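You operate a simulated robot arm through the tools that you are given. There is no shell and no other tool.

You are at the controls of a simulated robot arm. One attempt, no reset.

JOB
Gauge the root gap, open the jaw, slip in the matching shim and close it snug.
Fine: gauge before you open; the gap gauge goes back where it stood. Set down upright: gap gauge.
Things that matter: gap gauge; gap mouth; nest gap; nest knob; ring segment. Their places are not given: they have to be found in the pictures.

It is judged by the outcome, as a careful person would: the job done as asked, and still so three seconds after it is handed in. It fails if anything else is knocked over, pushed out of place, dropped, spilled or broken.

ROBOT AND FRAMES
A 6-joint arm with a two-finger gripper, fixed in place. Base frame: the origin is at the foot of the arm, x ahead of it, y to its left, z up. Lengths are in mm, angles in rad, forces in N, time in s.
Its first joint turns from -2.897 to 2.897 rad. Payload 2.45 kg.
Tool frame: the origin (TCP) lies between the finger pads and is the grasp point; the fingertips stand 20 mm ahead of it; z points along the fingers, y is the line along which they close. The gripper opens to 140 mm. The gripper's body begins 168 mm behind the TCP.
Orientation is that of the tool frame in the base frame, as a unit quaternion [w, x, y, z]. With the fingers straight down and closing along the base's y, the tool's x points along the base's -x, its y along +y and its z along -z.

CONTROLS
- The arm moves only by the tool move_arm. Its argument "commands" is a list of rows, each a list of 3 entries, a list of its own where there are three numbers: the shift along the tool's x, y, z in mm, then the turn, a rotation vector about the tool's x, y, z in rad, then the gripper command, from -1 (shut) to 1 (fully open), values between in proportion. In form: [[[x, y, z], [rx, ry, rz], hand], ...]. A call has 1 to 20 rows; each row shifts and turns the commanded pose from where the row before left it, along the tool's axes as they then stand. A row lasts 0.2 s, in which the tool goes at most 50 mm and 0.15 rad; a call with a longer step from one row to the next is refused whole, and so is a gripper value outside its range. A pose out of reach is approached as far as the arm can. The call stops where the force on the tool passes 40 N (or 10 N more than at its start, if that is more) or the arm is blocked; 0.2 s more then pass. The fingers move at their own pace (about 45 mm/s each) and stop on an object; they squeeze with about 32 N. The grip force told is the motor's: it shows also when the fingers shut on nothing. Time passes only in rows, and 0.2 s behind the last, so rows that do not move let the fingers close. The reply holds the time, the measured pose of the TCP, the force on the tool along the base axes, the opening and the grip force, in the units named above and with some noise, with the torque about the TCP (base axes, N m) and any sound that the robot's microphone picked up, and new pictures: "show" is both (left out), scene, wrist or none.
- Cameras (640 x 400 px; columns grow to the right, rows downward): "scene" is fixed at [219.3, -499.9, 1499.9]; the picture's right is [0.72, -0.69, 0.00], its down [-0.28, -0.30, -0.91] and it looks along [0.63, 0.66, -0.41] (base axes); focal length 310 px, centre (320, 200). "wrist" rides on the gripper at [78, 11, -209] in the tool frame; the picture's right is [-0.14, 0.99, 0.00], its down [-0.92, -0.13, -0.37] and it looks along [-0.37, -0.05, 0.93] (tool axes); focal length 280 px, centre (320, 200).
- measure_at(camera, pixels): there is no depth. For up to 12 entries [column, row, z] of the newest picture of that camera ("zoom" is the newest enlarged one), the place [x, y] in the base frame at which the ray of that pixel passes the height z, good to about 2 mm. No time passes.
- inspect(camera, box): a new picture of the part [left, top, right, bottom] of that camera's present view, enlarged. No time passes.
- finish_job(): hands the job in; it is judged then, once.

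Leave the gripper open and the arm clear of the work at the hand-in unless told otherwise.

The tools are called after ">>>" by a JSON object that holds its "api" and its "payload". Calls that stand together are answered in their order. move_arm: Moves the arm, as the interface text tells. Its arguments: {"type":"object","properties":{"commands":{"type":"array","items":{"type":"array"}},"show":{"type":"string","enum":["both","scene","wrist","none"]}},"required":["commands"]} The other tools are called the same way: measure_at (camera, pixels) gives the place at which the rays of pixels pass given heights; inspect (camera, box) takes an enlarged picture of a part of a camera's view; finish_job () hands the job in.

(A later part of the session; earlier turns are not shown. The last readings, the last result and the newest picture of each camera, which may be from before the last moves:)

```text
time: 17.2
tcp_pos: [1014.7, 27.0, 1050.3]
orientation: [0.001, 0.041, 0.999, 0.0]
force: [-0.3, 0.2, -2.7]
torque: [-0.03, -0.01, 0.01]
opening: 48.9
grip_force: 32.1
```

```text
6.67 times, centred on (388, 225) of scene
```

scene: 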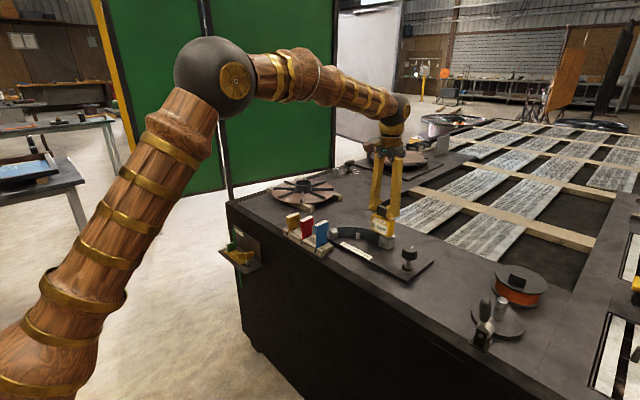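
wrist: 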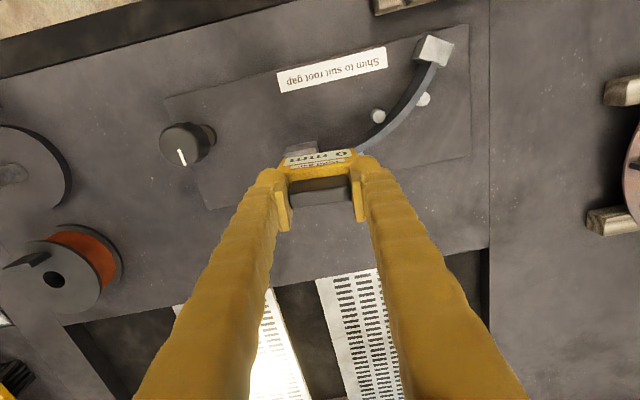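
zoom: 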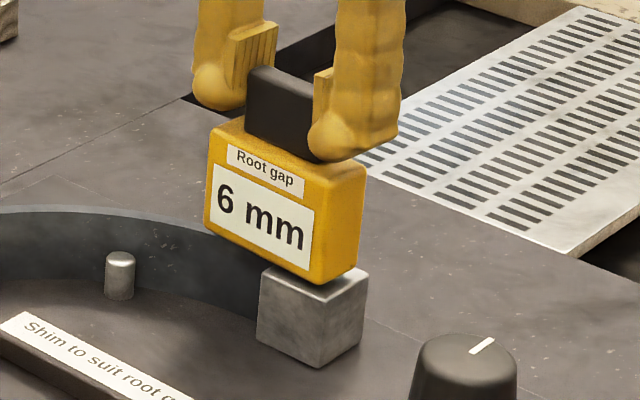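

The reading is a steady 6 mm, so the red shim matches. I'll lift and carry the gauge back over its original place.

>>> {"api": "move_arm", "payload": {"commands": [[[0, 0, -20], [0, 0, 0], -0.7], [[0, 0, -20], [0, 0, 0], -0.7], [[-23, 32.4, 0], [0, 0, 0], -0.7], [[-23, 32.4, 0], [0, 0, 0], -0.7], [[-23, 32.4, 0], [0, 0, 0], -0.7], [[-23, 32.4, 0], [0, 0, 0], -0.7], [[-23, 32.4, 0], [0, 0, 0], -0.7], [[0, 0, 0], [0, 0, 0], -0.7], [[0, 0, 25], [0, 0, 0], -0.7], [[0, 0, 25], [0, 0, 0], -0.7], [[0, 0, 25], [0, 0, 0], -0.7], [[0, 0, 15], [0, 0, 0], -0.7], [[0, 0, 0], [0, 0, 0], -0.7]], "show": "both"}}

>>> {"api": "inspect", "payload": {"camera": "scene", "box": [330, 170, 426, 230]}}

```text
time: 20.0
tcp_pos: [1141.3, 178.0, 1000.4]
orientation: [0.0, 0.041, 0.999, 0.0]
force: [0.7, 0.3, -1.7]
torque: [0.0, -0.02, 0.0]
opening: 48.7
grip_force: 32.1
```

scene: 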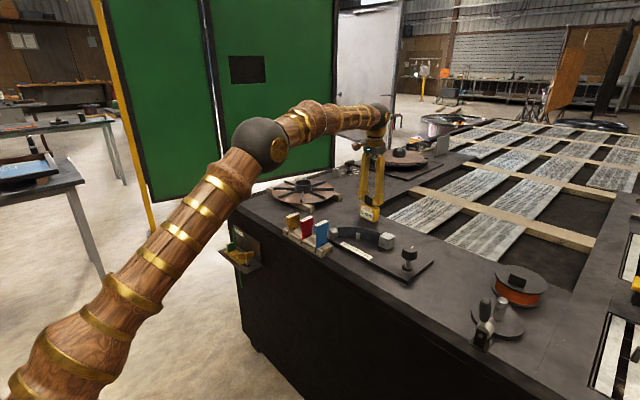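
wrist: 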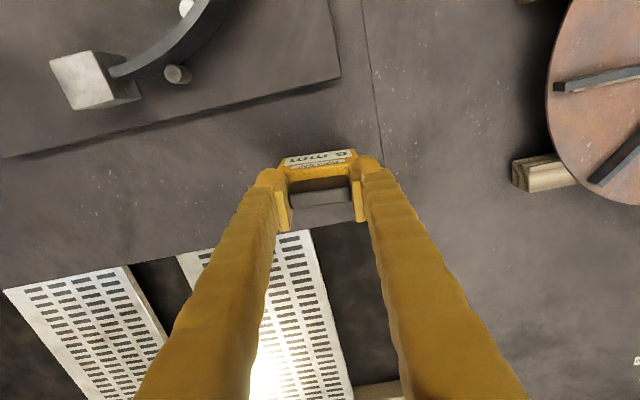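

```text
6.67 times, centred on (378, 200) of scene
```

zoom: 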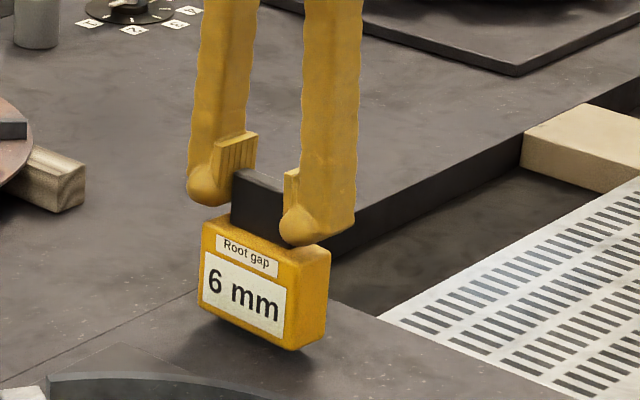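

The gauge hangs about 10 mm above its spot. I'll lower it gently to the table.

>>> {"api": "move_arm", "payload": {"commands": [[[0, 0, 5], [0, 0, 0], -0.7], [[0, 0, 3], [0, 0, 0], -0.7], [[0, 0, 1.5], [0, 0, 0], -0.7], [[0, 0, 0], [0, 0, 0], -0.7]], "show": "none"}}

```text
time: 21.0
tcp_pos: [1142.2, 179.1, 989.6]
orientation: [0.0, 0.041, 0.999, 0.0]
force: [1.0, -0.3, -3.0]
torque: [0.02, 0.02, 0.03]
opening: 48.8
grip_force: 31.8
```

The force still shows the gauge's hanging weight, so I'll go down another millimetre or so.

>>> {"api": "move_arm", "payload": {"commands": [[[0, 0, 0.8], [0, 0, 0], -0.7], [[0, 0, 0], [0, 0, 0], -0.7]], "show": "scene"}}

>>> {"api": "inspect", "payload": {"camera": "scene", "box": [330, 170, 426, 230]}}

```text
time: 21.6
tcp_pos: [1142.2, 178.8, 989.4]
orientation: [0.001, 0.04, 0.999, 0.001]
force: [-0.8, -0.1, 0.7]
torque: [0.08, 0.02, 0.02]
opening: 48.8
grip_force: 32.3
```

scene: 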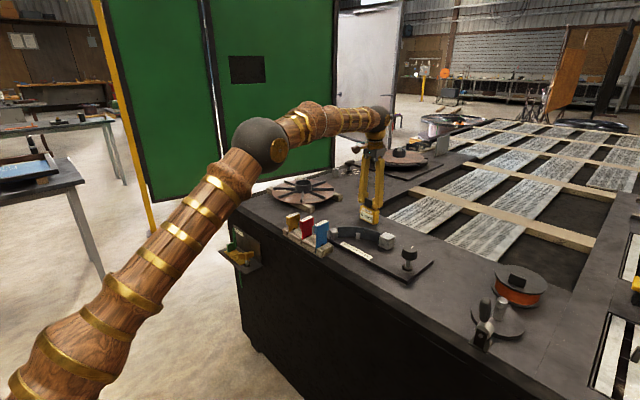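

```text
6.67 times, centred on (378, 200) of scene
```

zoom: 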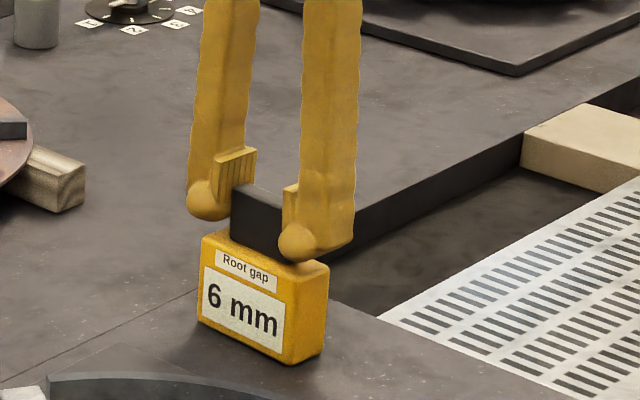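

It now rests on the table at the same place and the weight is off the arm. I'll open the fingers to about 70 mm and lift straight away.

>>> {"api": "move_arm", "payload": {"commands": [[[0, 0, 0], [0, 0, 0], -0.2], [[0, 0, 0], [0, 0, 0], 0], [[0, 0, 0], [0, 0, 0], 0], [[0, 0, -10], [0, 0, 0], 0], [[0, 0, -20], [0, 0, 0], 0], [[0, 0, -25], [0, 0, 0], 0], [[0, 0, -25], [0, 0, 0], 0], [[0, 0, -20], [0, 0, 0], 0], [[0, 0, 0], [0, 0, 0], 0]], "show": "both"}}

>>> {"api": "inspect", "payload": {"camera": "scene", "box": [330, 180, 426, 240]}}

```text
time: 23.6
tcp_pos: [1143.7, 179.1, 1090.5]
orientation: [0.001, 0.041, 0.999, 0.0]
force: [0.3, 0.4, -0.2]
torque: [0.0, 0.01, 0.03]
opening: 70.3
grip_force: 0.1
```

scene: 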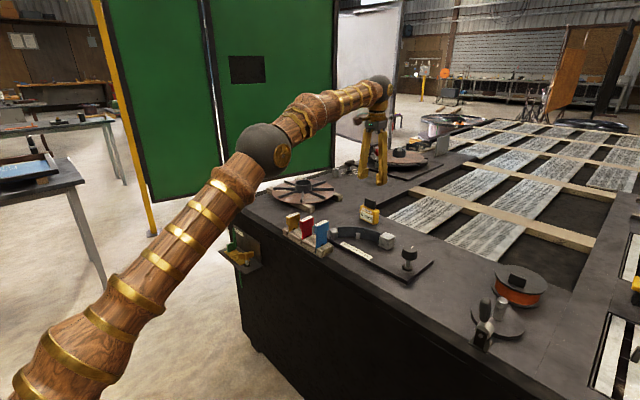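
wrist: 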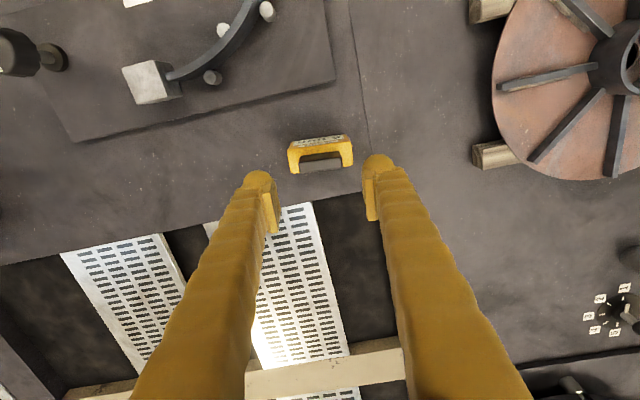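

```text
6.67 times, centred on (378, 210) of scene
```

zoom: 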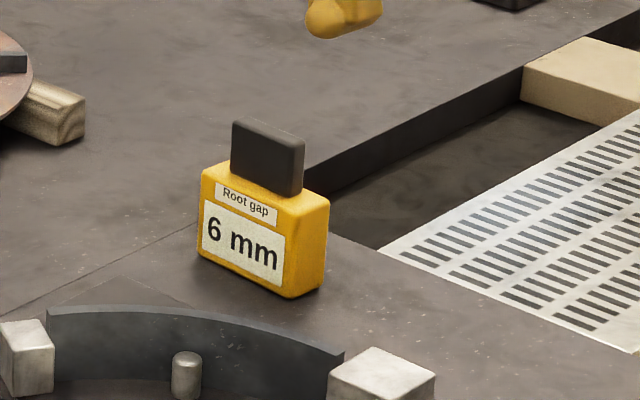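

The gauge is back upright in its place, its display holding 6 mm. Now I'll move over the knob at about (957,−117), staying high and undoing the yaw.

>>> {"api": "move_arm", "payload": {"commands": [[[0, 0, 0], [0, 0, -0.083], 0], [[23.3, -37, 0], [0, 0, 0], 0], [[23.3, -37, 0], [0, 0, 0], 0], [[23.3, -37, 0], [0, 0, 0], 0], [[23.3, -37, 0], [0, 0, 0], 0], [[23.3, -37, 0], [0, 0, 0], 0], [[23.3, -37, 0], [0, 0, 0], 0], [[23.3, -37, 0], [0, 0, 0], 0], [[23.3, -37, 0], [0, 0, 0], 0], [[0, 0, 0], [0, 0, 0], 0]], "show": "both"}}

>>> {"api": "inspect", "payload": {"camera": "wrist", "box": [240, 110, 400, 210]}}

```text
time: 25.8
tcp_pos: [955.1, -117.7, 1090.7]
orientation: [-0.001, -0.001, 1.0, 0.0]
force: [0.2, 0.8, 0.5]
torque: [0.0, 0.01, -0.05]
opening: 70.0
grip_force: 0.0
```

scene: 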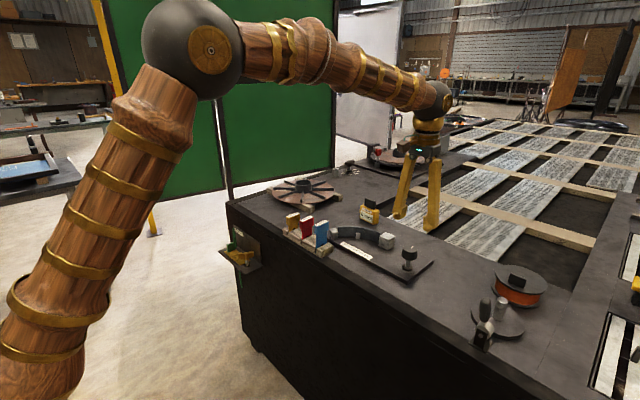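
wrist: 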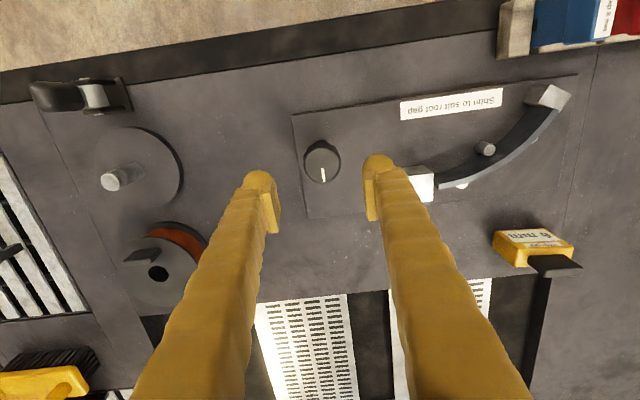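

```text
4.00 times, centred on (320, 160) of wrist
```

zoom: 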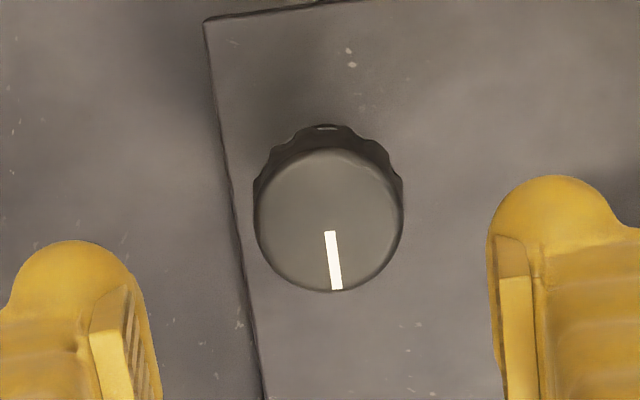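

The knob's top is centred at wrist (322.5,165). I'll measure its centre and diameter.

>>> {"api": "measure_at", "payload": {"camera": "wrist", "pixels": [[322.5, 165, 988], [303.8, 166, 988], [341, 164, 988], [322.5, 147.5, 988], [324, 183, 988], [322.3, 168, 988], [324.3, 182, 988]]}}

>>> {"api": "inspect", "payload": {"camera": "scene", "box": [360, 215, 456, 275]}}

```text
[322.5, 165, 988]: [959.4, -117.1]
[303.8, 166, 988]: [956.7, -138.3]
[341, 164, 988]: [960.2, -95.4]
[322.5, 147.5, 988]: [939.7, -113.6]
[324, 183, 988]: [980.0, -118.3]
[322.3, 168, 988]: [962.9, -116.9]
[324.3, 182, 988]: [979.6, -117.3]
```

```text
6.67 times, centred on (408, 245) of scene
```

zoom: 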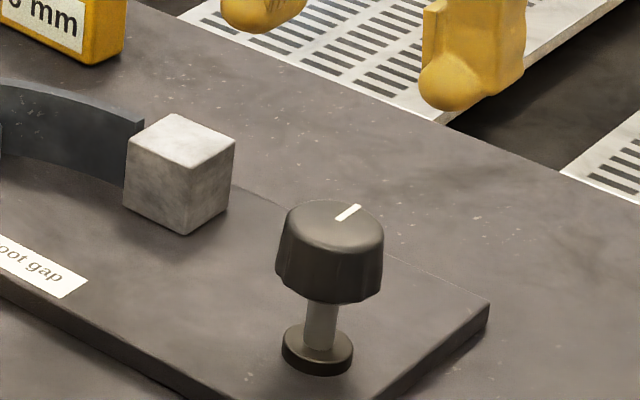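

The knob centre is (959,−117) with a diameter of about 42. I'll line up and descend around it with fingers open about 70 mm.

>>> {"api": "move_arm", "payload": {"commands": [[[-4, 0.7, 0], [0, 0, 0], 0], [[0, 0, 30], [0, 0, 0], 0], [[0, 0, 30], [0, 0, 0], 0], [[0, 0, 30], [0, 0, 0], 0], [[0, 0, 15], [0, 0, 0], 0], [[0, 0, 7], [0, 0, 0], 0], [[0, 0, 0], [0, 0, 0], 0]], "show": "both"}}

>>> {"api": "inspect", "payload": {"camera": "wrist", "box": [240, 130, 400, 230]}}

>>> {"api": "inspect", "payload": {"camera": "scene", "box": [360, 215, 456, 275]}}

```text
time: 27.4
tcp_pos: [961.1, -117.1, 978.3]
orientation: [0.0, 0.0, 1.0, -0.001]
force: [0.5, 0.3, -0.6]
torque: [0.0, -0.03, -0.04]
opening: 70.1
grip_force: 0.0
```

scene: 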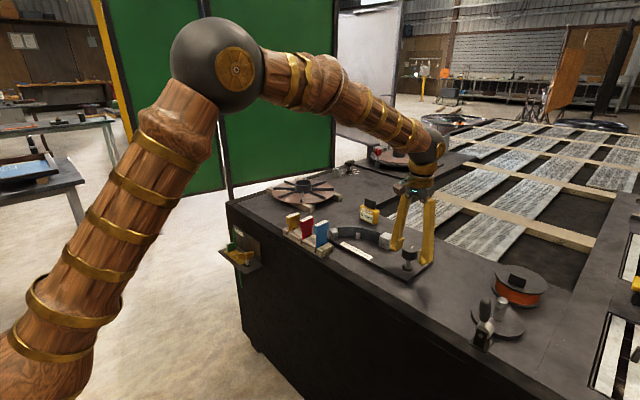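
wrist: 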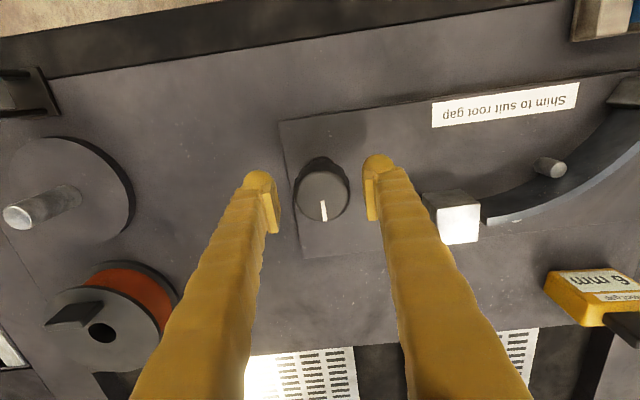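

```text
4.00 times, centred on (320, 180) of wrist
```

zoom: 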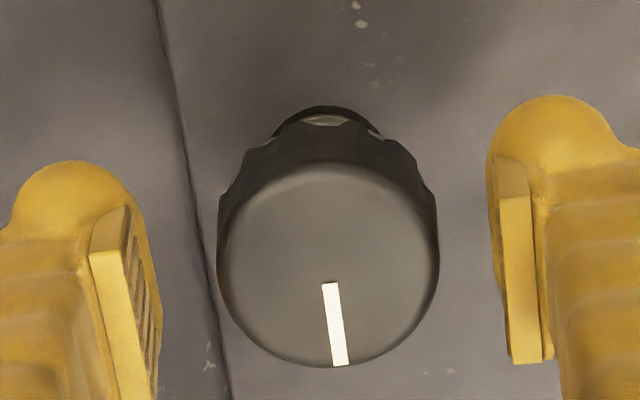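

```text
6.67 times, centred on (408, 245) of scene
```

zoom: 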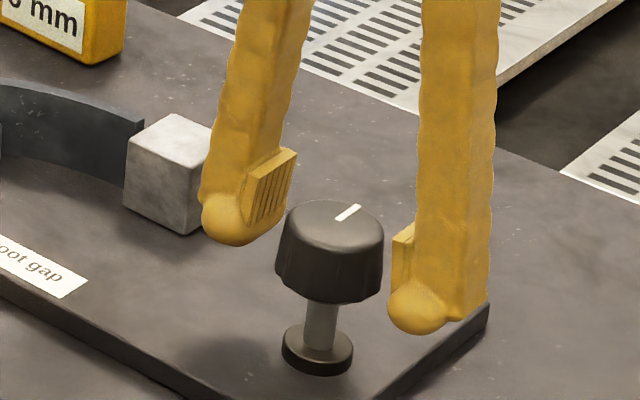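

The knob's centre is about 2 mm toward −x and 1 mm toward +y of the tool axis. I'll correct that and close on the cap.

>>> {"api": "move_arm", "payload": {"commands": [[[2.3, 1.2, 0], [0, 0, 0], 0], [[0, 0, 0], [0, 0, 0], -0.2], [[0, 0, 0], [0, 0, 0], -0.5], [[0, 0, 0], [0, 0, 0], -0.8], [[0, 0, 0], [0, 0, 0], -0.8], [[0, 0, 0], [0, 0, 0], -0.8]], "show": "both"}}

>>> {"api": "inspect", "payload": {"camera": "wrist", "box": [240, 130, 400, 230]}}

```text
time: 28.8
tcp_pos: [958.2, -115.6, 978.9]
orientation: [0.0, 0.0, 1.0, 0.0]
force: [-1.9, 11.7, 0.9]
torque: [0.14, 0.07, 0.01]
opening: 42.8
grip_force: 44.7
```

scene: 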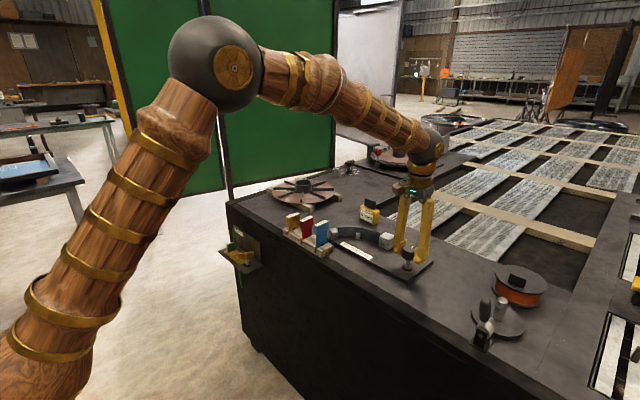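
wrist: 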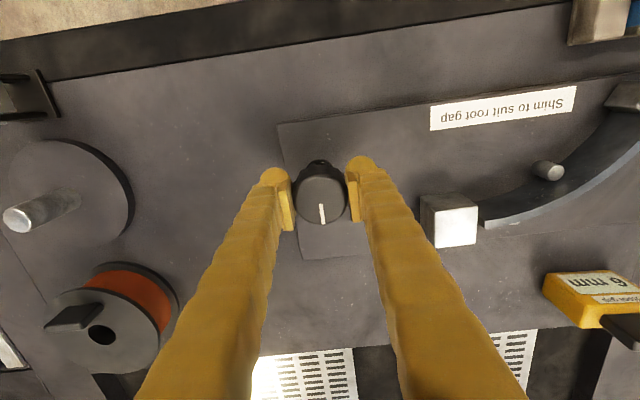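

```text
4.00 times, centred on (320, 180) of wrist
```

zoom: 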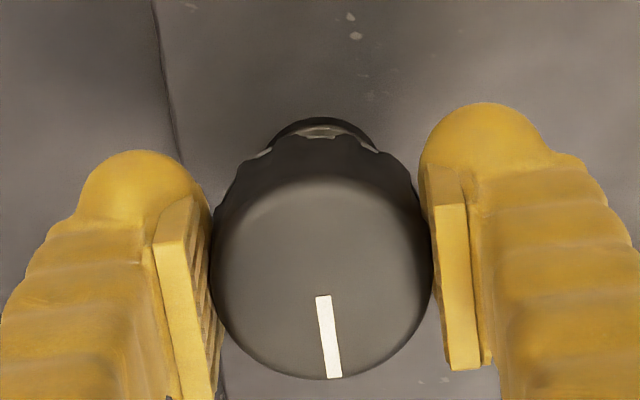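

The knob is gripped (42.8 mm), but there is a side force of +11.7 N in y because I'm slightly off centre. I'll ease +0.8 mm in y and re-read.

>>> {"api": "move_arm", "payload": {"commands": [[[0, 0.8, 0], [0, 0, 0], -0.8], [[0, 0, 0], [0, 0, 0], -0.8], [[0, 0, 0], [0, 0, 0], -0.8]], "show": "none"}}

```text
time: 29.6
tcp_pos: [958.1, -115.2, 978.6]
orientation: [0.0, -0.001, 1.0, -0.001]
force: [-8.1, 1.6, 2.0]
torque: [-0.02, 0.1, -0.04]
opening: 42.9
grip_force: 44.8
```

The side force is mostly gone. Now a trial turn: counter-clockwise seen from above (tool rz negative), 0.3 rad, watching the jaw.

>>> {"api": "move_arm", "payload": {"commands": [[[0.5, 0, 0], [0, 0, 0], -0.8], [[0, 0, 0], [0, 0, -0.1], -0.8], [[0, 0, 0], [0, 0, -0.1], -0.8], [[0, 0, 0], [0, 0, -0.1], -0.8], [[0, 0, 0], [0, 0, 0], -0.8]], "show": "both"}}

>>> {"api": "inspect", "payload": {"camera": "wrist", "box": [280, 130, 520, 280]}}

>>> {"api": "inspect", "payload": {"camera": "scene", "box": [345, 215, 441, 275]}}

```text
time: 30.8
tcp_pos: [958.6, -116.1, 978.9]
orientation: [0.0, -0.15, 0.989, -0.001]
force: [1.8, -20.4, 1.7]
torque: [-0.22, -0.03, 0.0]
opening: 42.5
grip_force: 44.5
```

scene: 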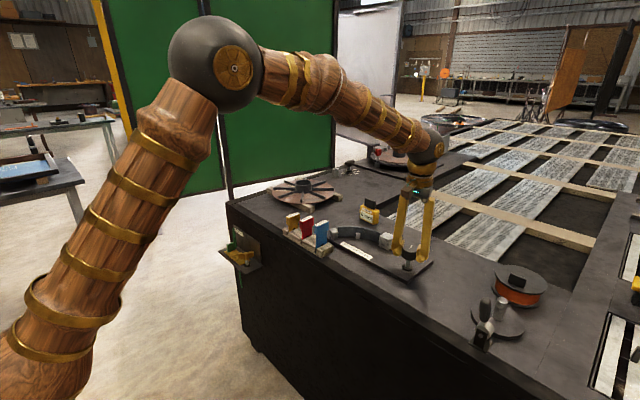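
wrist: 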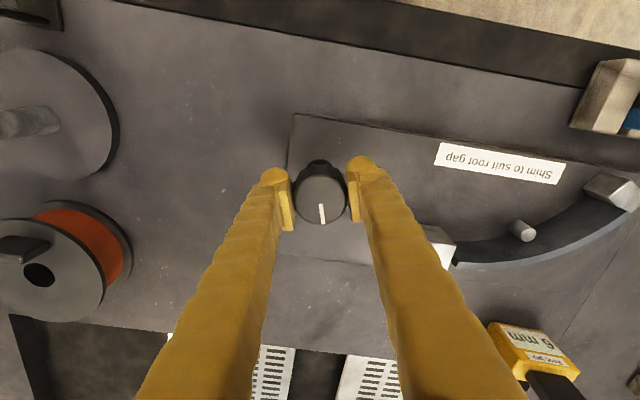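

```text
2.67 times, centred on (400, 205) of wrist
```

zoom: 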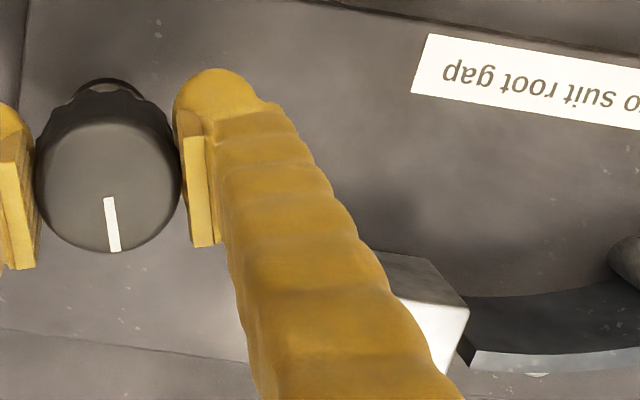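

```text
6.67 times, centred on (393, 245) of scene
```

zoom: 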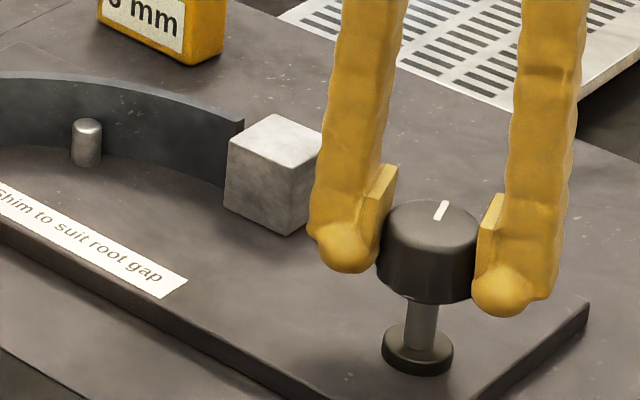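

The knob turned with the gripper. I'll check the gap closely and ease the side force (−20 N in y).

>>> {"api": "move_arm", "payload": {"commands": [[[0, -0.8, 0], [0, 0, 0], -0.8], [[0, 0, 0], [0, 0, 0], -0.8], [[0, 0, 0], [0, 0, 0], -0.8]], "show": "none"}}

>>> {"api": "inspect", "payload": {"camera": "scene", "box": [366, 225, 406, 250]}}

>>> {"api": "inspect", "payload": {"camera": "wrist", "box": [415, 200, 495, 250]}}

```text
time: 31.6
tcp_pos: [958.5, -116.7, 978.5]
orientation: [0.0, -0.15, 0.989, -0.001]
force: [-5.7, -13.0, 3.7]
torque: [-0.14, 0.13, -0.03]
opening: 42.7
grip_force: 45.8
```

```text
16.00 times, centred on (386, 238) of scene
```

zoom: 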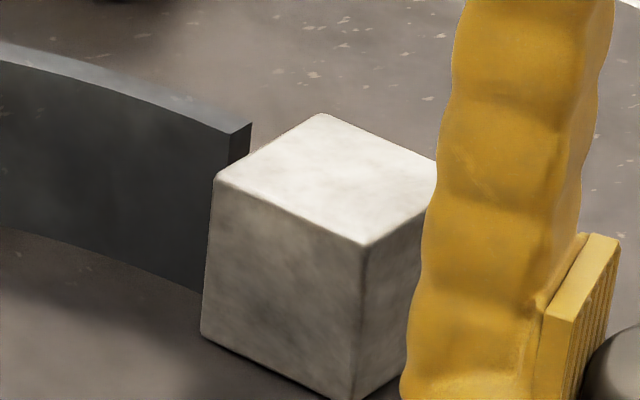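

```text
8.00 times, centred on (455, 225) of wrist
```

zoom: 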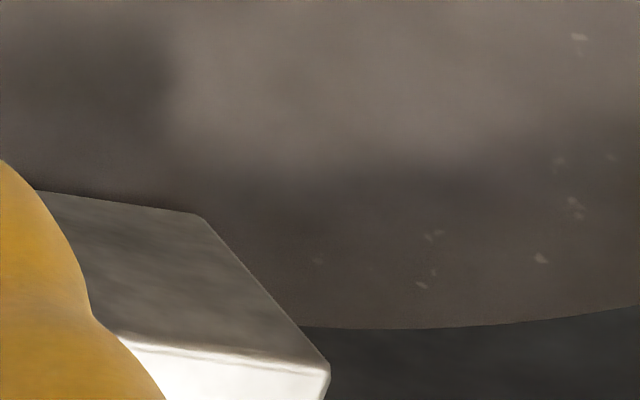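

The segment's end face now shows and the jaw moved about 2 mm away, so counter-clockwise opens. I'll ease the side load and turn another 0.3 rad.

>>> {"api": "move_arm", "payload": {"commands": [[[0.5, -0.8, 0], [0, 0, 0], -0.8], [[0, 0, 0], [0, 0, -0.1], -0.8], [[0, 0, 0], [0, 0, -0.1], -0.8], [[0, 0, 0], [0, 0, -0.1], -0.8], [[0, 0, 0], [0, 0, 0], -0.8]], "show": "scene"}}

>>> {"api": "inspect", "payload": {"camera": "scene", "box": [366, 225, 406, 250]}}

```text
time: 32.8
tcp_pos: [958.4, -114.8, 977.9]
orientation: [0.001, -0.296, 0.955, 0.0]
force: [12.8, 1.1, -1.5]
torque: [0.08, -0.21, 0.01]
opening: 42.8
grip_force: 45.4
```

scene: 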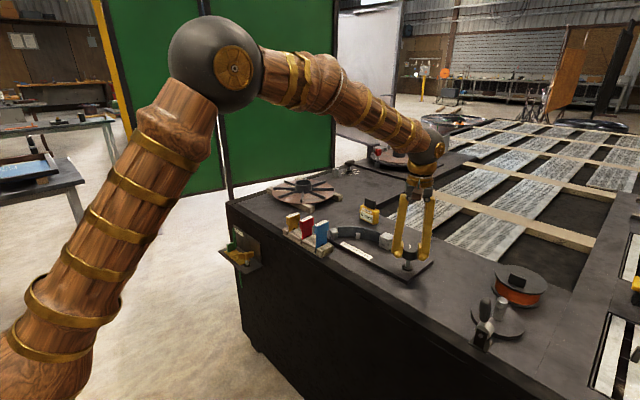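

```text
16.00 times, centred on (386, 238) of scene
```

zoom: 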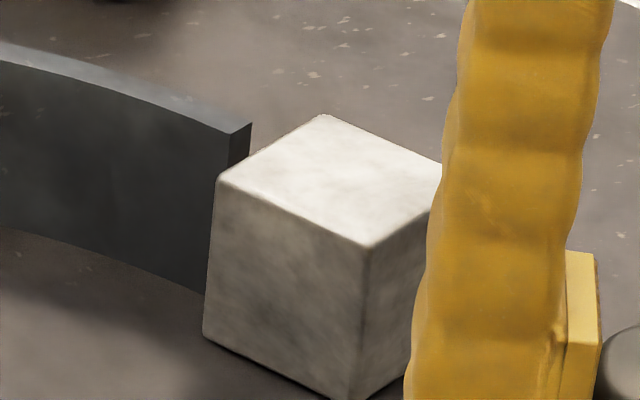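

The jaw is opening slowly, about 4–5 mm per rad. I'll keep turning counter-clockwise, easing the side load.

>>> {"api": "move_arm", "payload": {"commands": [[[-0.6, -0.5, 0], [0, 0, 0], -0.8], [[0, 0, 0], [0, 0, -0.1], -0.8], [[0, 0, 0], [0, 0, -0.1], -0.8], [[0, 0, 0], [0, 0, -0.1], -0.8], [[0, 0, 0], [0, 0, 0], -0.8]], "show": "none"}}

```text
time: 34.0
tcp_pos: [959.1, -115.9, 978.4]
orientation: [0.0, -0.436, 0.9, 0.0]
force: [-1.9, -4.0, 2.2]
torque: [-0.05, 0.07, 0.03]
opening: 42.6
grip_force: 44.8
```

The side forces are small, so I'll continue the turn.

>>> {"api": "move_arm", "payload": {"commands": [[[0, 0, 0], [0, 0, -0.1], -0.8], [[0, 0, 0], [0, 0, -0.1], -0.8], [[0, 0, 0], [0, 0, -0.1], -0.8], [[0, 0, 0], [0, 0, -0.1], -0.8], [[0, 0, 0], [0, 0, 0], -0.8]], "show": "both"}}

>>> {"api": "inspect", "payload": {"camera": "scene", "box": [366, 225, 406, 250]}}

```text
time: 35.2
tcp_pos: [959.8, -116.3, 978.8]
orientation: [0.0, -0.606, 0.795, -0.001]
force: [13.4, -11.1, 2.1]
torque: [-0.01, -0.23, -0.02]
opening: 42.8
grip_force: 44.4
```

scene: 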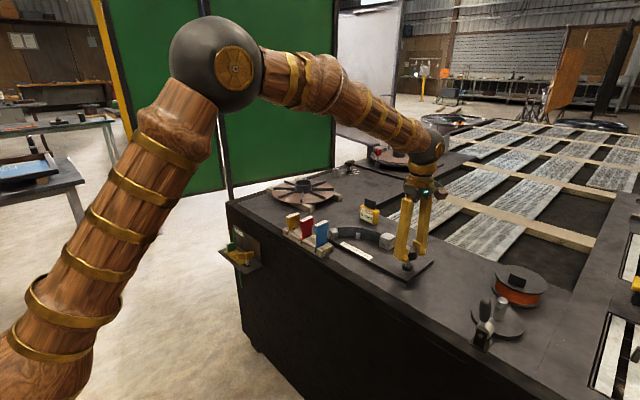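
wrist: 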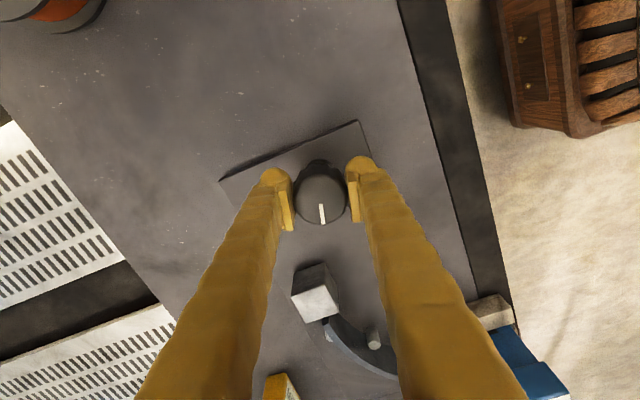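

```text
16.00 times, centred on (386, 238) of scene
```

zoom: 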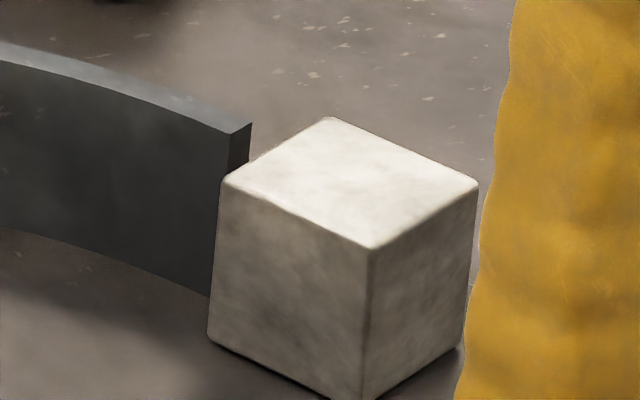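

Turned about 1.3 rad in total. I'll look at the gap from the wrist camera and compare.

>>> {"api": "inspect", "payload": {"camera": "wrist", "box": [270, 250, 398, 330]}}

```text
5.00 times, centred on (334, 290) of wrist
```

zoom: 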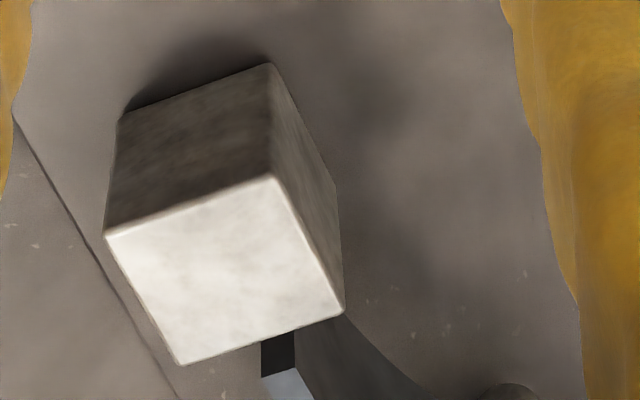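

>>> {"api": "measure_at", "payload": {"camera": "wrist", "pixels": [[323.6, 317.4, 954], [306, 322.4, 954], [338.6, 312.4, 954], [322.4, 325.4, 950], [329.6, 323.6, 950], [326, 324.6, 954], [326, 324.6, 946], [291.2, 297.6, 954], [325, 285.6, 954]]}}

```text
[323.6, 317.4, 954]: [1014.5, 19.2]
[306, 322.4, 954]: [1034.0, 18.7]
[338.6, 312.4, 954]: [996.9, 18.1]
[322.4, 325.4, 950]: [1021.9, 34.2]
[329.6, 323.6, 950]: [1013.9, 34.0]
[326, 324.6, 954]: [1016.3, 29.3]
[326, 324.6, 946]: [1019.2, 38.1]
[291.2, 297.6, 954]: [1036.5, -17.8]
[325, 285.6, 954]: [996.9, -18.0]
```

The jaw face has moved to y≈19, so it opens about 2 mm per rad. I want more room, so I'll continue counter-clockwise while relieving the side load.

>>> {"api": "move_arm", "payload": {"commands": [[[0.4, -0.9, 0], [0, 0, 0], -0.8], [[0, 0, 0], [0, 0, -0.1], -0.8], [[0, 0, 0], [0, 0, -0.1], -0.8], [[0, 0, 0], [0, 0, -0.1], -0.8], [[0, 0, 0], [0, 0, -0.1], -0.8], [[0, 0, 0], [0, 0, 0], -0.8]], "show": "none"}}

```text
time: 36.6
tcp_pos: [960.4, -117.3, 977.5]
orientation: [0.0, 0.752, -0.66, 0.0]
force: [12.9, 0.0, 3.1]
torque: [0.06, -0.13, 0.02]
opening: 42.6
grip_force: 44.8
```

I estimate the true knob axis at about (960.5,−115.5). I'll re-centre on it and keep turning.

>>> {"api": "move_arm", "payload": {"commands": [[[-1.4, -0.9, 0], [0, 0, 0], -0.8], [[0, 0, 0], [0, 0, -0.1], -0.8], [[0, 0, 0], [0, 0, -0.1], -0.8], [[0, 0, 0], [0, 0, -0.1], -0.8], [[0, 0, 0], [0, 0, -0.1], -0.8], [[0, 0, 0], [0, 0, 0], -0.8]], "show": "both"}}

>>> {"api": "inspect", "payload": {"camera": "scene", "box": [366, 225, 406, 250]}}

```text
time: 38.0
tcp_pos: [961.1, -117.0, 978.8]
orientation: [0.001, 0.868, -0.497, 0.0]
force: [19.9, -30.4, 1.1]
torque: [-0.39, -0.25, -0.12]
opening: 42.6
grip_force: 44.7
```

scene: 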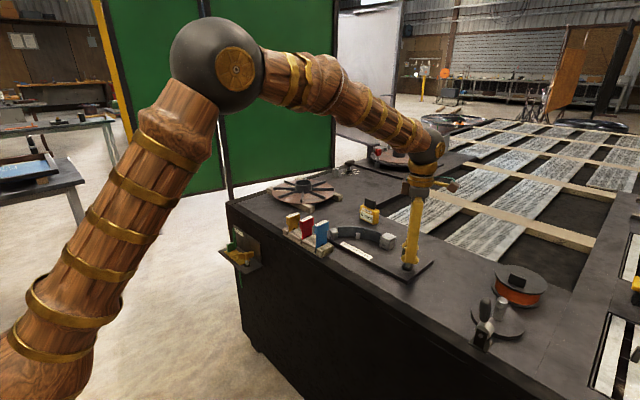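
wrist: 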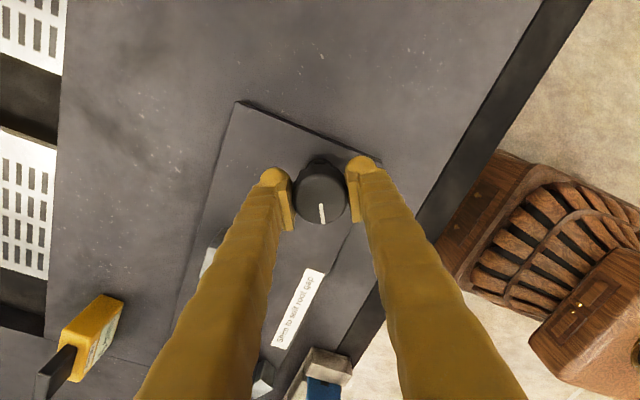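

```text
16.00 times, centred on (386, 238) of scene
```

zoom: 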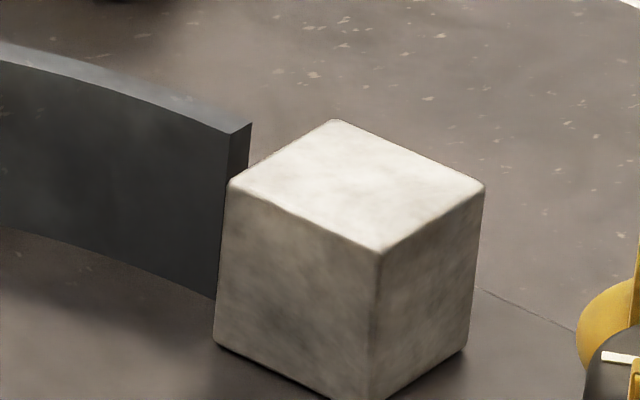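

The friction load is along the tool's x because my re-centring went the wrong way. I'll shift tool x +2.5 to relieve it, then check.

>>> {"api": "move_arm", "payload": {"commands": [[[1.5, 0, 0], [0, 0, 0], -0.8], [[1.0, 0, 0], [0, 0, 0], -0.8], [[0, 0, 0], [0, 0, 0], -0.8]], "show": "none"}}

```text
time: 38.8
tcp_pos: [960.2, -116.6, 978.8]
orientation: [0.001, 0.868, -0.497, 0.0]
force: [-10.5, 6.1, 6.6]
torque: [0.32, 0.3, -0.1]
opening: 42.9
grip_force: 44.5
```

The load is nearly balanced. I'll take a small back-off and turn another 0.4 rad.

>>> {"api": "move_arm", "payload": {"commands": [[[-0.5, 0, 0], [0, 0, 0], -0.8], [[0, 0, 0], [0, 0, -0.1], -0.8], [[0, 0, 0], [0, 0, -0.1], -0.8], [[0, 0, 0], [0, 0, -0.1], -0.8], [[0, 0, 0], [0, 0, -0.1], -0.8], [[0, 0, 0], [0, 0, 0], -0.8]], "show": "scene"}}

>>> {"api": "inspect", "payload": {"camera": "scene", "box": [366, 225, 406, 250]}}

```text
time: 40.2
tcp_pos: [962.1, -116.5, 978.2]
orientation: [0.001, 0.95, -0.313, 0.001]
force: [22.7, 13.9, -2.3]
torque: [0.07, -0.21, -0.57]
opening: 44.7
grip_force: 45.0
```

scene: 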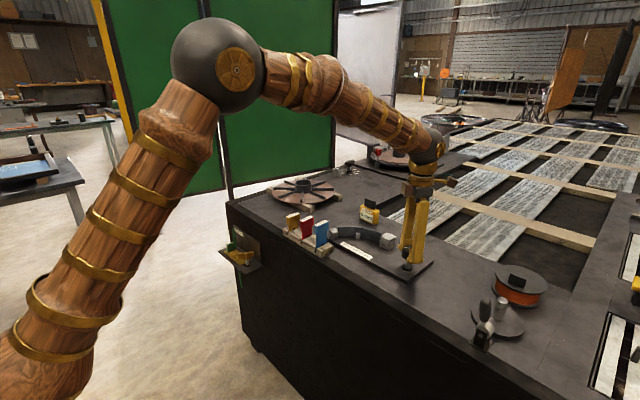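

```text
16.00 times, centred on (386, 238) of scene
```

zoom: 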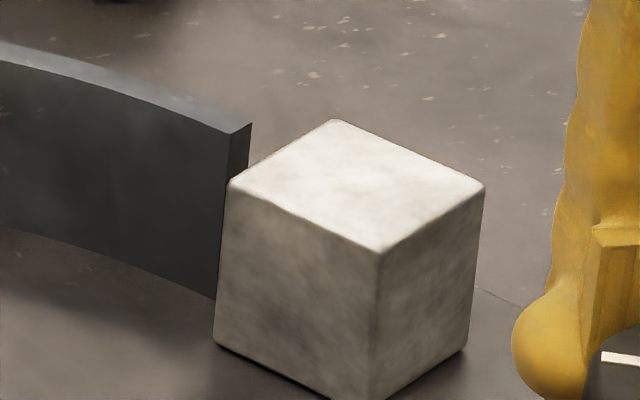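

The jaw didn't move this time: torque rose to −0.57 and the fingers slipped on the flutes, so the knob is at its open stop after about 2.1 rad. I'll release and rise.

>>> {"api": "move_arm", "payload": {"commands": [[[0, 0, 0], [0, 0, 0], -0.2], [[0, 0, 0], [0, 0, 0], 0], [[0, 0, 0], [0, 0, 0], 0], [[0, 0, -15], [0, 0, 0], 0], [[0, 0, -30], [0, 0, 0], 0], [[0, 0, -40], [0, 0, 0], 0], [[0, 0, -40], [0, 0, 0], 0], [[0, 0, 0], [0, 0, 0], 0]], "show": "scene"}}

>>> {"api": "inspect", "payload": {"camera": "scene", "box": [356, 215, 436, 265]}}

```text
time: 42.0
tcp_pos: [962.6, -118.7, 1103.5]
orientation: [-0.001, 0.949, -0.314, 0.001]
force: [-0.1, 0.0, -0.1]
torque: [0.0, 0.0, 0.01]
opening: 69.8
grip_force: 0.0
```

scene: 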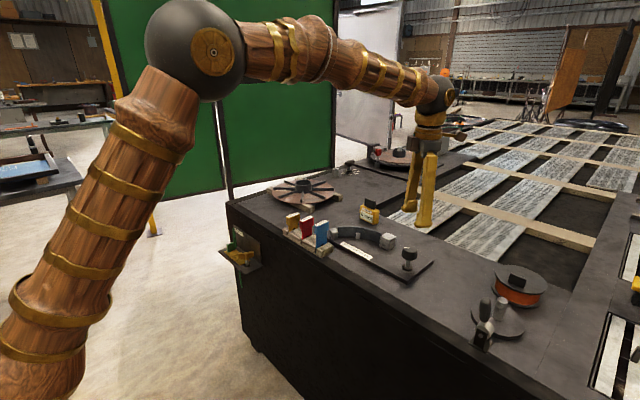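

```text
8.00 times, centred on (396, 240) of scene
```

zoom: 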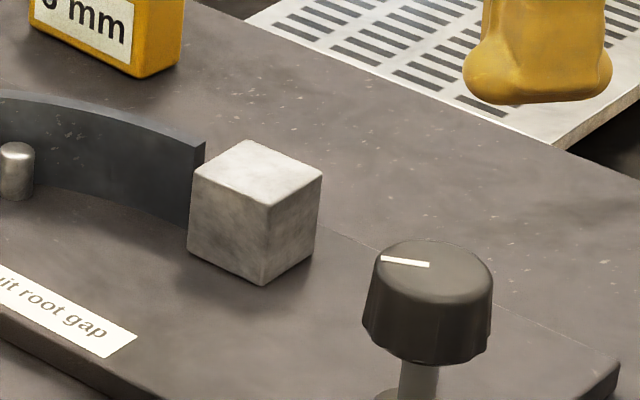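

The jaw stays open and the knob stays put with its mark rotated. I'll rotate the tool back to yaw 0 up here, clear of everything.

>>> {"api": "move_arm", "payload": {"commands": [[[0, 0, 0], [0, 0, 0.147], 0], [[0, 0, 0], [0, 0, 0.147], 0], [[0, 0, 0], [0, 0, 0.147], 0], [[0, 0, 0], [0, 0, 0.147], 0], [[0, 0, 0], [0, 0, 0.147], 0], [[0, 0, 0], [0, 0, 0.147], 0], [[0, 0, 0], [0, 0, 0.147], 0], [[0, 0, 0], [0, 0, 0.147], 0], [[0, 0, 0], [0, 0, 0.147], 0], [[0, 0, 0], [0, 0, 0.147], 0], [[0, 0, 0], [0, 0, 0.147], 0], [[0, 0, 0], [0, 0, 0.147], 0], [[0, 0, 0], [0, 0, 0.147], 0], [[0, 0, 0], [0, 0, 0.147], 0], [[0, 0, 0], [0, 0, 0.147], 0], [[0, 0, 0], [0, 0, 0.147], 0], [[0, 0, 0], [0, 0, 0.147], 0], [[0, 0, 0], [0, 0, 0], 0]], "show": "none"}}

```text
time: 45.8
tcp_pos: [962.3, -117.9, 1103.2]
orientation: [0.0, -0.001, 1.0, 0.0]
force: [0.3, -0.7, 0.1]
torque: [-0.01, 0.02, -0.03]
opening: 70.1
grip_force: 0.0
```

Next I'll measure the opened gap from above by placing the wrist camera over it.

>>> {"api": "move_arm", "payload": {"commands": [[[-32, 35, 0], [0, 0, 0], 0.5], [[-32, 35, 0], [0, 0, 0], 0.5], [[-32, 35, 5], [0, 0, 0], 1], [[-32, 35, 5], [0, 0, 0], 1], [[0, 0, 0], [0, 0, 0], 1], [[0, 0, 0], [0, 0, 0], 1]], "show": "wrist"}}

>>> {"api": "inspect", "payload": {"camera": "wrist", "box": [250, 60, 346, 120]}}

```text
time: 47.2
tcp_pos: [1088.6, 23.1, 1092.5]
orientation: [0.0, -0.002, 1.0, 0.0]
force: [0.0, 0.8, -0.4]
torque: [0.0, -0.04, -0.02]
opening: 140.2
grip_force: 0.1
```

wrist: 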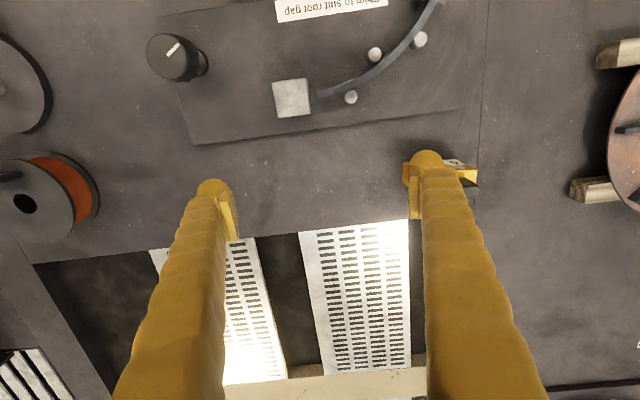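

```text
6.67 times, centred on (298, 90) of wrist
```

zoom: 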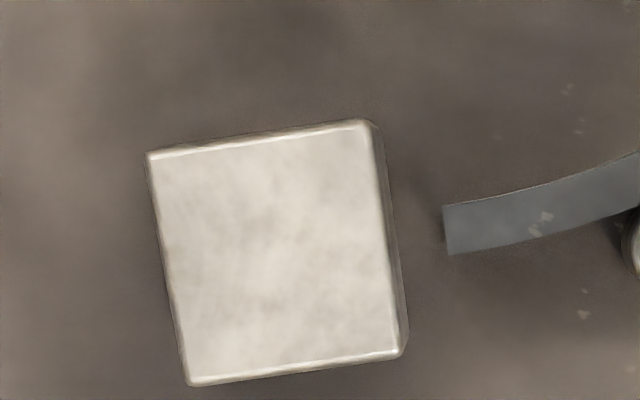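

>>> {"api": "measure_at", "payload": {"camera": "wrist", "pixels": [[307.7, 94.5, 954], [316.7, 94.5, 954], [316.4, 90.7, 954], [317, 98.2, 954], [305.2, 78, 954], [310.7, 112.5, 954], [272.2, 83.2, 954], [278.2, 117.4, 954], [316.7, 94.5, 948]]}}

```text
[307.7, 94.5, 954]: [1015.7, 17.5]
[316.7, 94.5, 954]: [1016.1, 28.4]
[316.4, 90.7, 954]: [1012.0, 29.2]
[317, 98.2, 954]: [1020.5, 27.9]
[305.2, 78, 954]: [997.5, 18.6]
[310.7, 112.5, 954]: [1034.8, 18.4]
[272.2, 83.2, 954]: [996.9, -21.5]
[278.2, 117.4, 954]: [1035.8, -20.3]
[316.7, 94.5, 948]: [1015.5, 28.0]
```

The gap is now about 10.3 mm: jaw face y≈18, segment end y≈28.3, and x≈1012–1020. Now I'll go look at the shims in the rack from above.

>>> {"api": "move_arm", "payload": {"commands": [[[29, 32, -8], [0, 0, 0], 1], [[29, 32, -8], [0, 0, 0], 1], [[29, 32, -8], [0, 0, 0], 1], [[29, 32, 0], [0, 0, 0], 1], [[29, 32, 0], [0, 0, 0], 1], [[29, 32, 0], [0, 0, 0], 1], [[0, 0, 0], [0, 0, 0], 1]], "show": "both"}}

>>> {"api": "inspect", "payload": {"camera": "wrist", "box": [250, 50, 410, 150]}}

>>> {"api": "inspect", "payload": {"camera": "scene", "box": [276, 205, 340, 260]}}

```text
time: 48.8
tcp_pos: [913.9, 215.3, 1116.4]
orientation: [-0.001, -0.002, 1.0, 0.0]
force: [0.1, 0.4, 0.5]
torque: [0.01, 0.0, -0.01]
opening: 139.9
grip_force: 0.1
```

scene: 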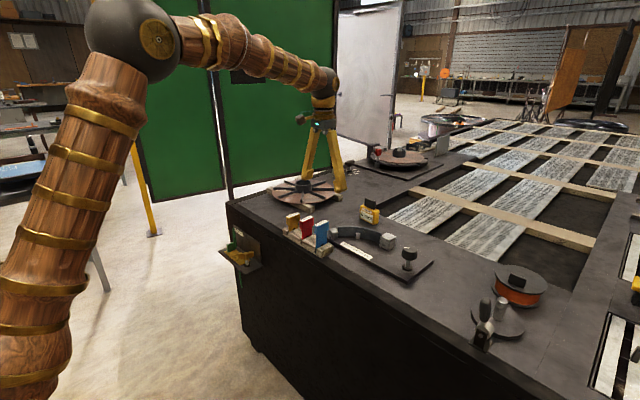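
wrist: 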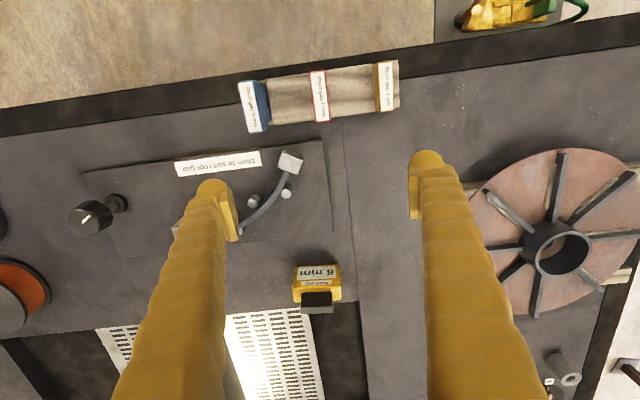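

```text
4.00 times, centred on (330, 100) of wrist
```

zoom: 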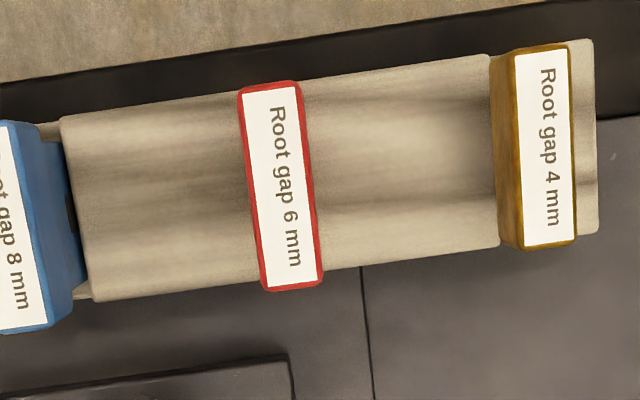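

```text
7.27 times, centred on (308, 232) of scene
```

zoom: 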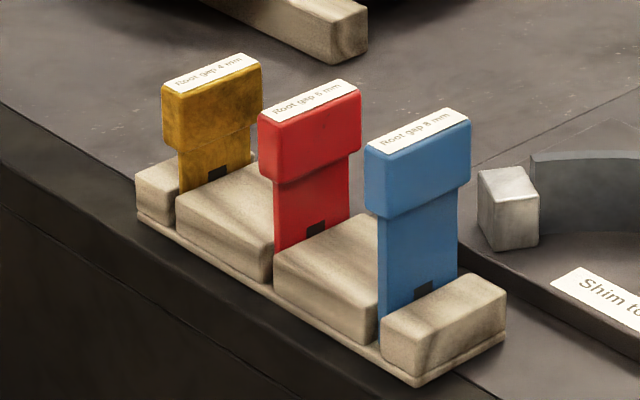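

The red shim reads "Root gap 6 mm" and has a wide head over a thinner blade. I'll triangulate its head and the rack blocks.

>>> {"api": "measure_at", "payload": {"camera": "wrist", "pixels": [[309.5, 72.5, 980], [309.5, 72.5, 990], [309.5, 72.5, 1000], [325, 71.25, 990], [315.75, 122.5, 990], [331.25, 120.75, 990], [269, 79, 935], [268, 119, 935], [374, 64, 935], [375, 110, 935]]}}

>>> {"api": "measure_at", "payload": {"camera": "scene", "pixels": [[302.4, 222.2, 970], [302.4, 222.2, 980], [302.4, 222.2, 990], [302.4, 222.2, 1000], [302.4, 222.2, 1010], [313.5, 217.8, 990], [302.5, 229.9, 960], [302.5, 229.9, 970], [302.5, 229.9, 980], [301.6, 243.2, 920], [301.6, 243.2, 930], [301.6, 243.2, 940]]}}

```text
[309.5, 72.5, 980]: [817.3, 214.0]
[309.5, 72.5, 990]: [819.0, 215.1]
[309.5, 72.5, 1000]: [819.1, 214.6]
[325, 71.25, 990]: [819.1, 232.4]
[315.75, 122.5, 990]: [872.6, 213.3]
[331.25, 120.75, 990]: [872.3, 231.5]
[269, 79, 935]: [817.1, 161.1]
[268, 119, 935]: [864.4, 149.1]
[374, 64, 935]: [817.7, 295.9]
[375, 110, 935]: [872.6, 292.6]
```

```text
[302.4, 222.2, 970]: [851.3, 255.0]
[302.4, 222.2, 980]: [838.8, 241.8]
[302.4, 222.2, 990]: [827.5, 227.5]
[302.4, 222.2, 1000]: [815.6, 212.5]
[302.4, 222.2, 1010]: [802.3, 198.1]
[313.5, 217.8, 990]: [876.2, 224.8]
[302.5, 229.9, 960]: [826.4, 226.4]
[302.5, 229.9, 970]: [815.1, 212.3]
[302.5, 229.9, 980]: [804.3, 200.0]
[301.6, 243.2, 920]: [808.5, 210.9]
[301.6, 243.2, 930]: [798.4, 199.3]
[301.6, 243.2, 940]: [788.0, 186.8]
```

The shim's head spans x 819–872, y 214–232, z≈967–998, and the blade goes down to about 905 in the slot. I'll move above it, narrow the fingers to about 56 mm, and check alignment.

>>> {"api": "move_arm", "payload": {"commands": [[[34, 4, 0], [0, 0, 0], 0.3], [[34.5, 4, 0], [0, 0, 0], -0.2], [[0, 0, 0], [0, 0, 0], -0.2], [[0, 0, 20], [0, 0, 0], -0.2], [[0, 0, 20], [0, 0, 0], -0.2], [[0, 0, 0], [0, 0, 0], -0.2]], "show": "wrist"}}

>>> {"api": "inspect", "payload": {"camera": "wrist", "box": [240, 110, 400, 210]}}

```text
time: 50.2
tcp_pos: [846.1, 223.2, 1076.4]
orientation: [0.0, -0.002, 1.0, 0.0]
force: [0.2, -0.5, -0.6]
torque: [-0.02, -0.01, 0.02]
opening: 55.8
grip_force: 0.0
```

wrist: 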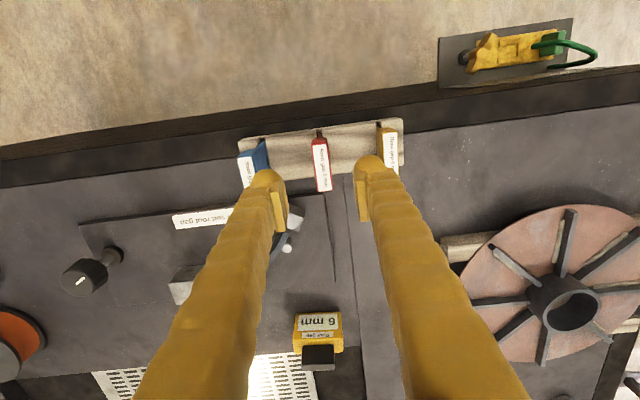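

```text
4.00 times, centred on (320, 160) of wrist
```

zoom: 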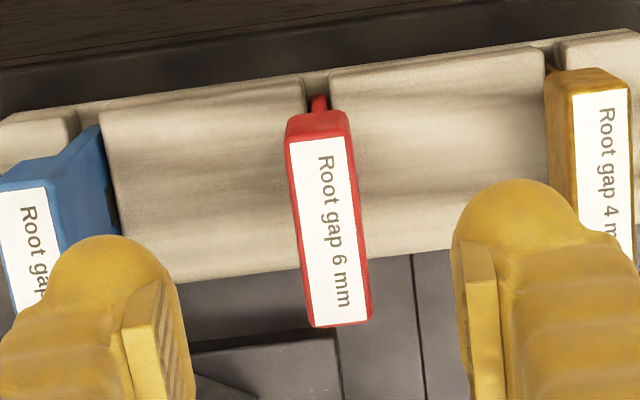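

>>> {"api": "measure_at", "payload": {"camera": "wrist", "pixels": [[311.75, 145, 998], [327, 143.75, 998], [333, 190, 998], [318, 192, 998], [319.5, 132.5, 967]]}}

>>> {"api": "inspect", "payload": {"camera": "scene", "box": [276, 190, 356, 240]}}

```text
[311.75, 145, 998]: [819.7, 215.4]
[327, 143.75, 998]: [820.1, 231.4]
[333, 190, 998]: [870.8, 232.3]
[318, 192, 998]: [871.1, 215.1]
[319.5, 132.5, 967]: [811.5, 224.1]
```

```text
8.00 times, centred on (316, 215) of scene
```

zoom: 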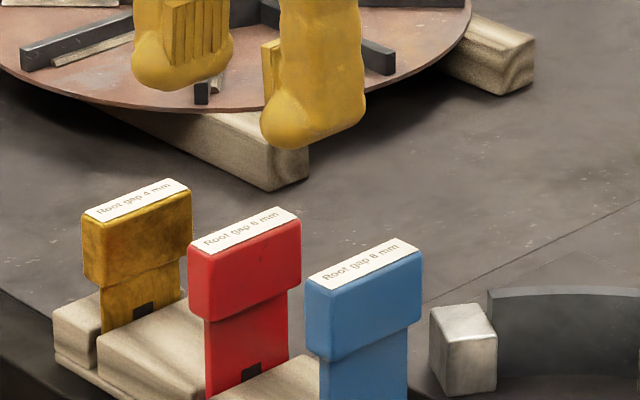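

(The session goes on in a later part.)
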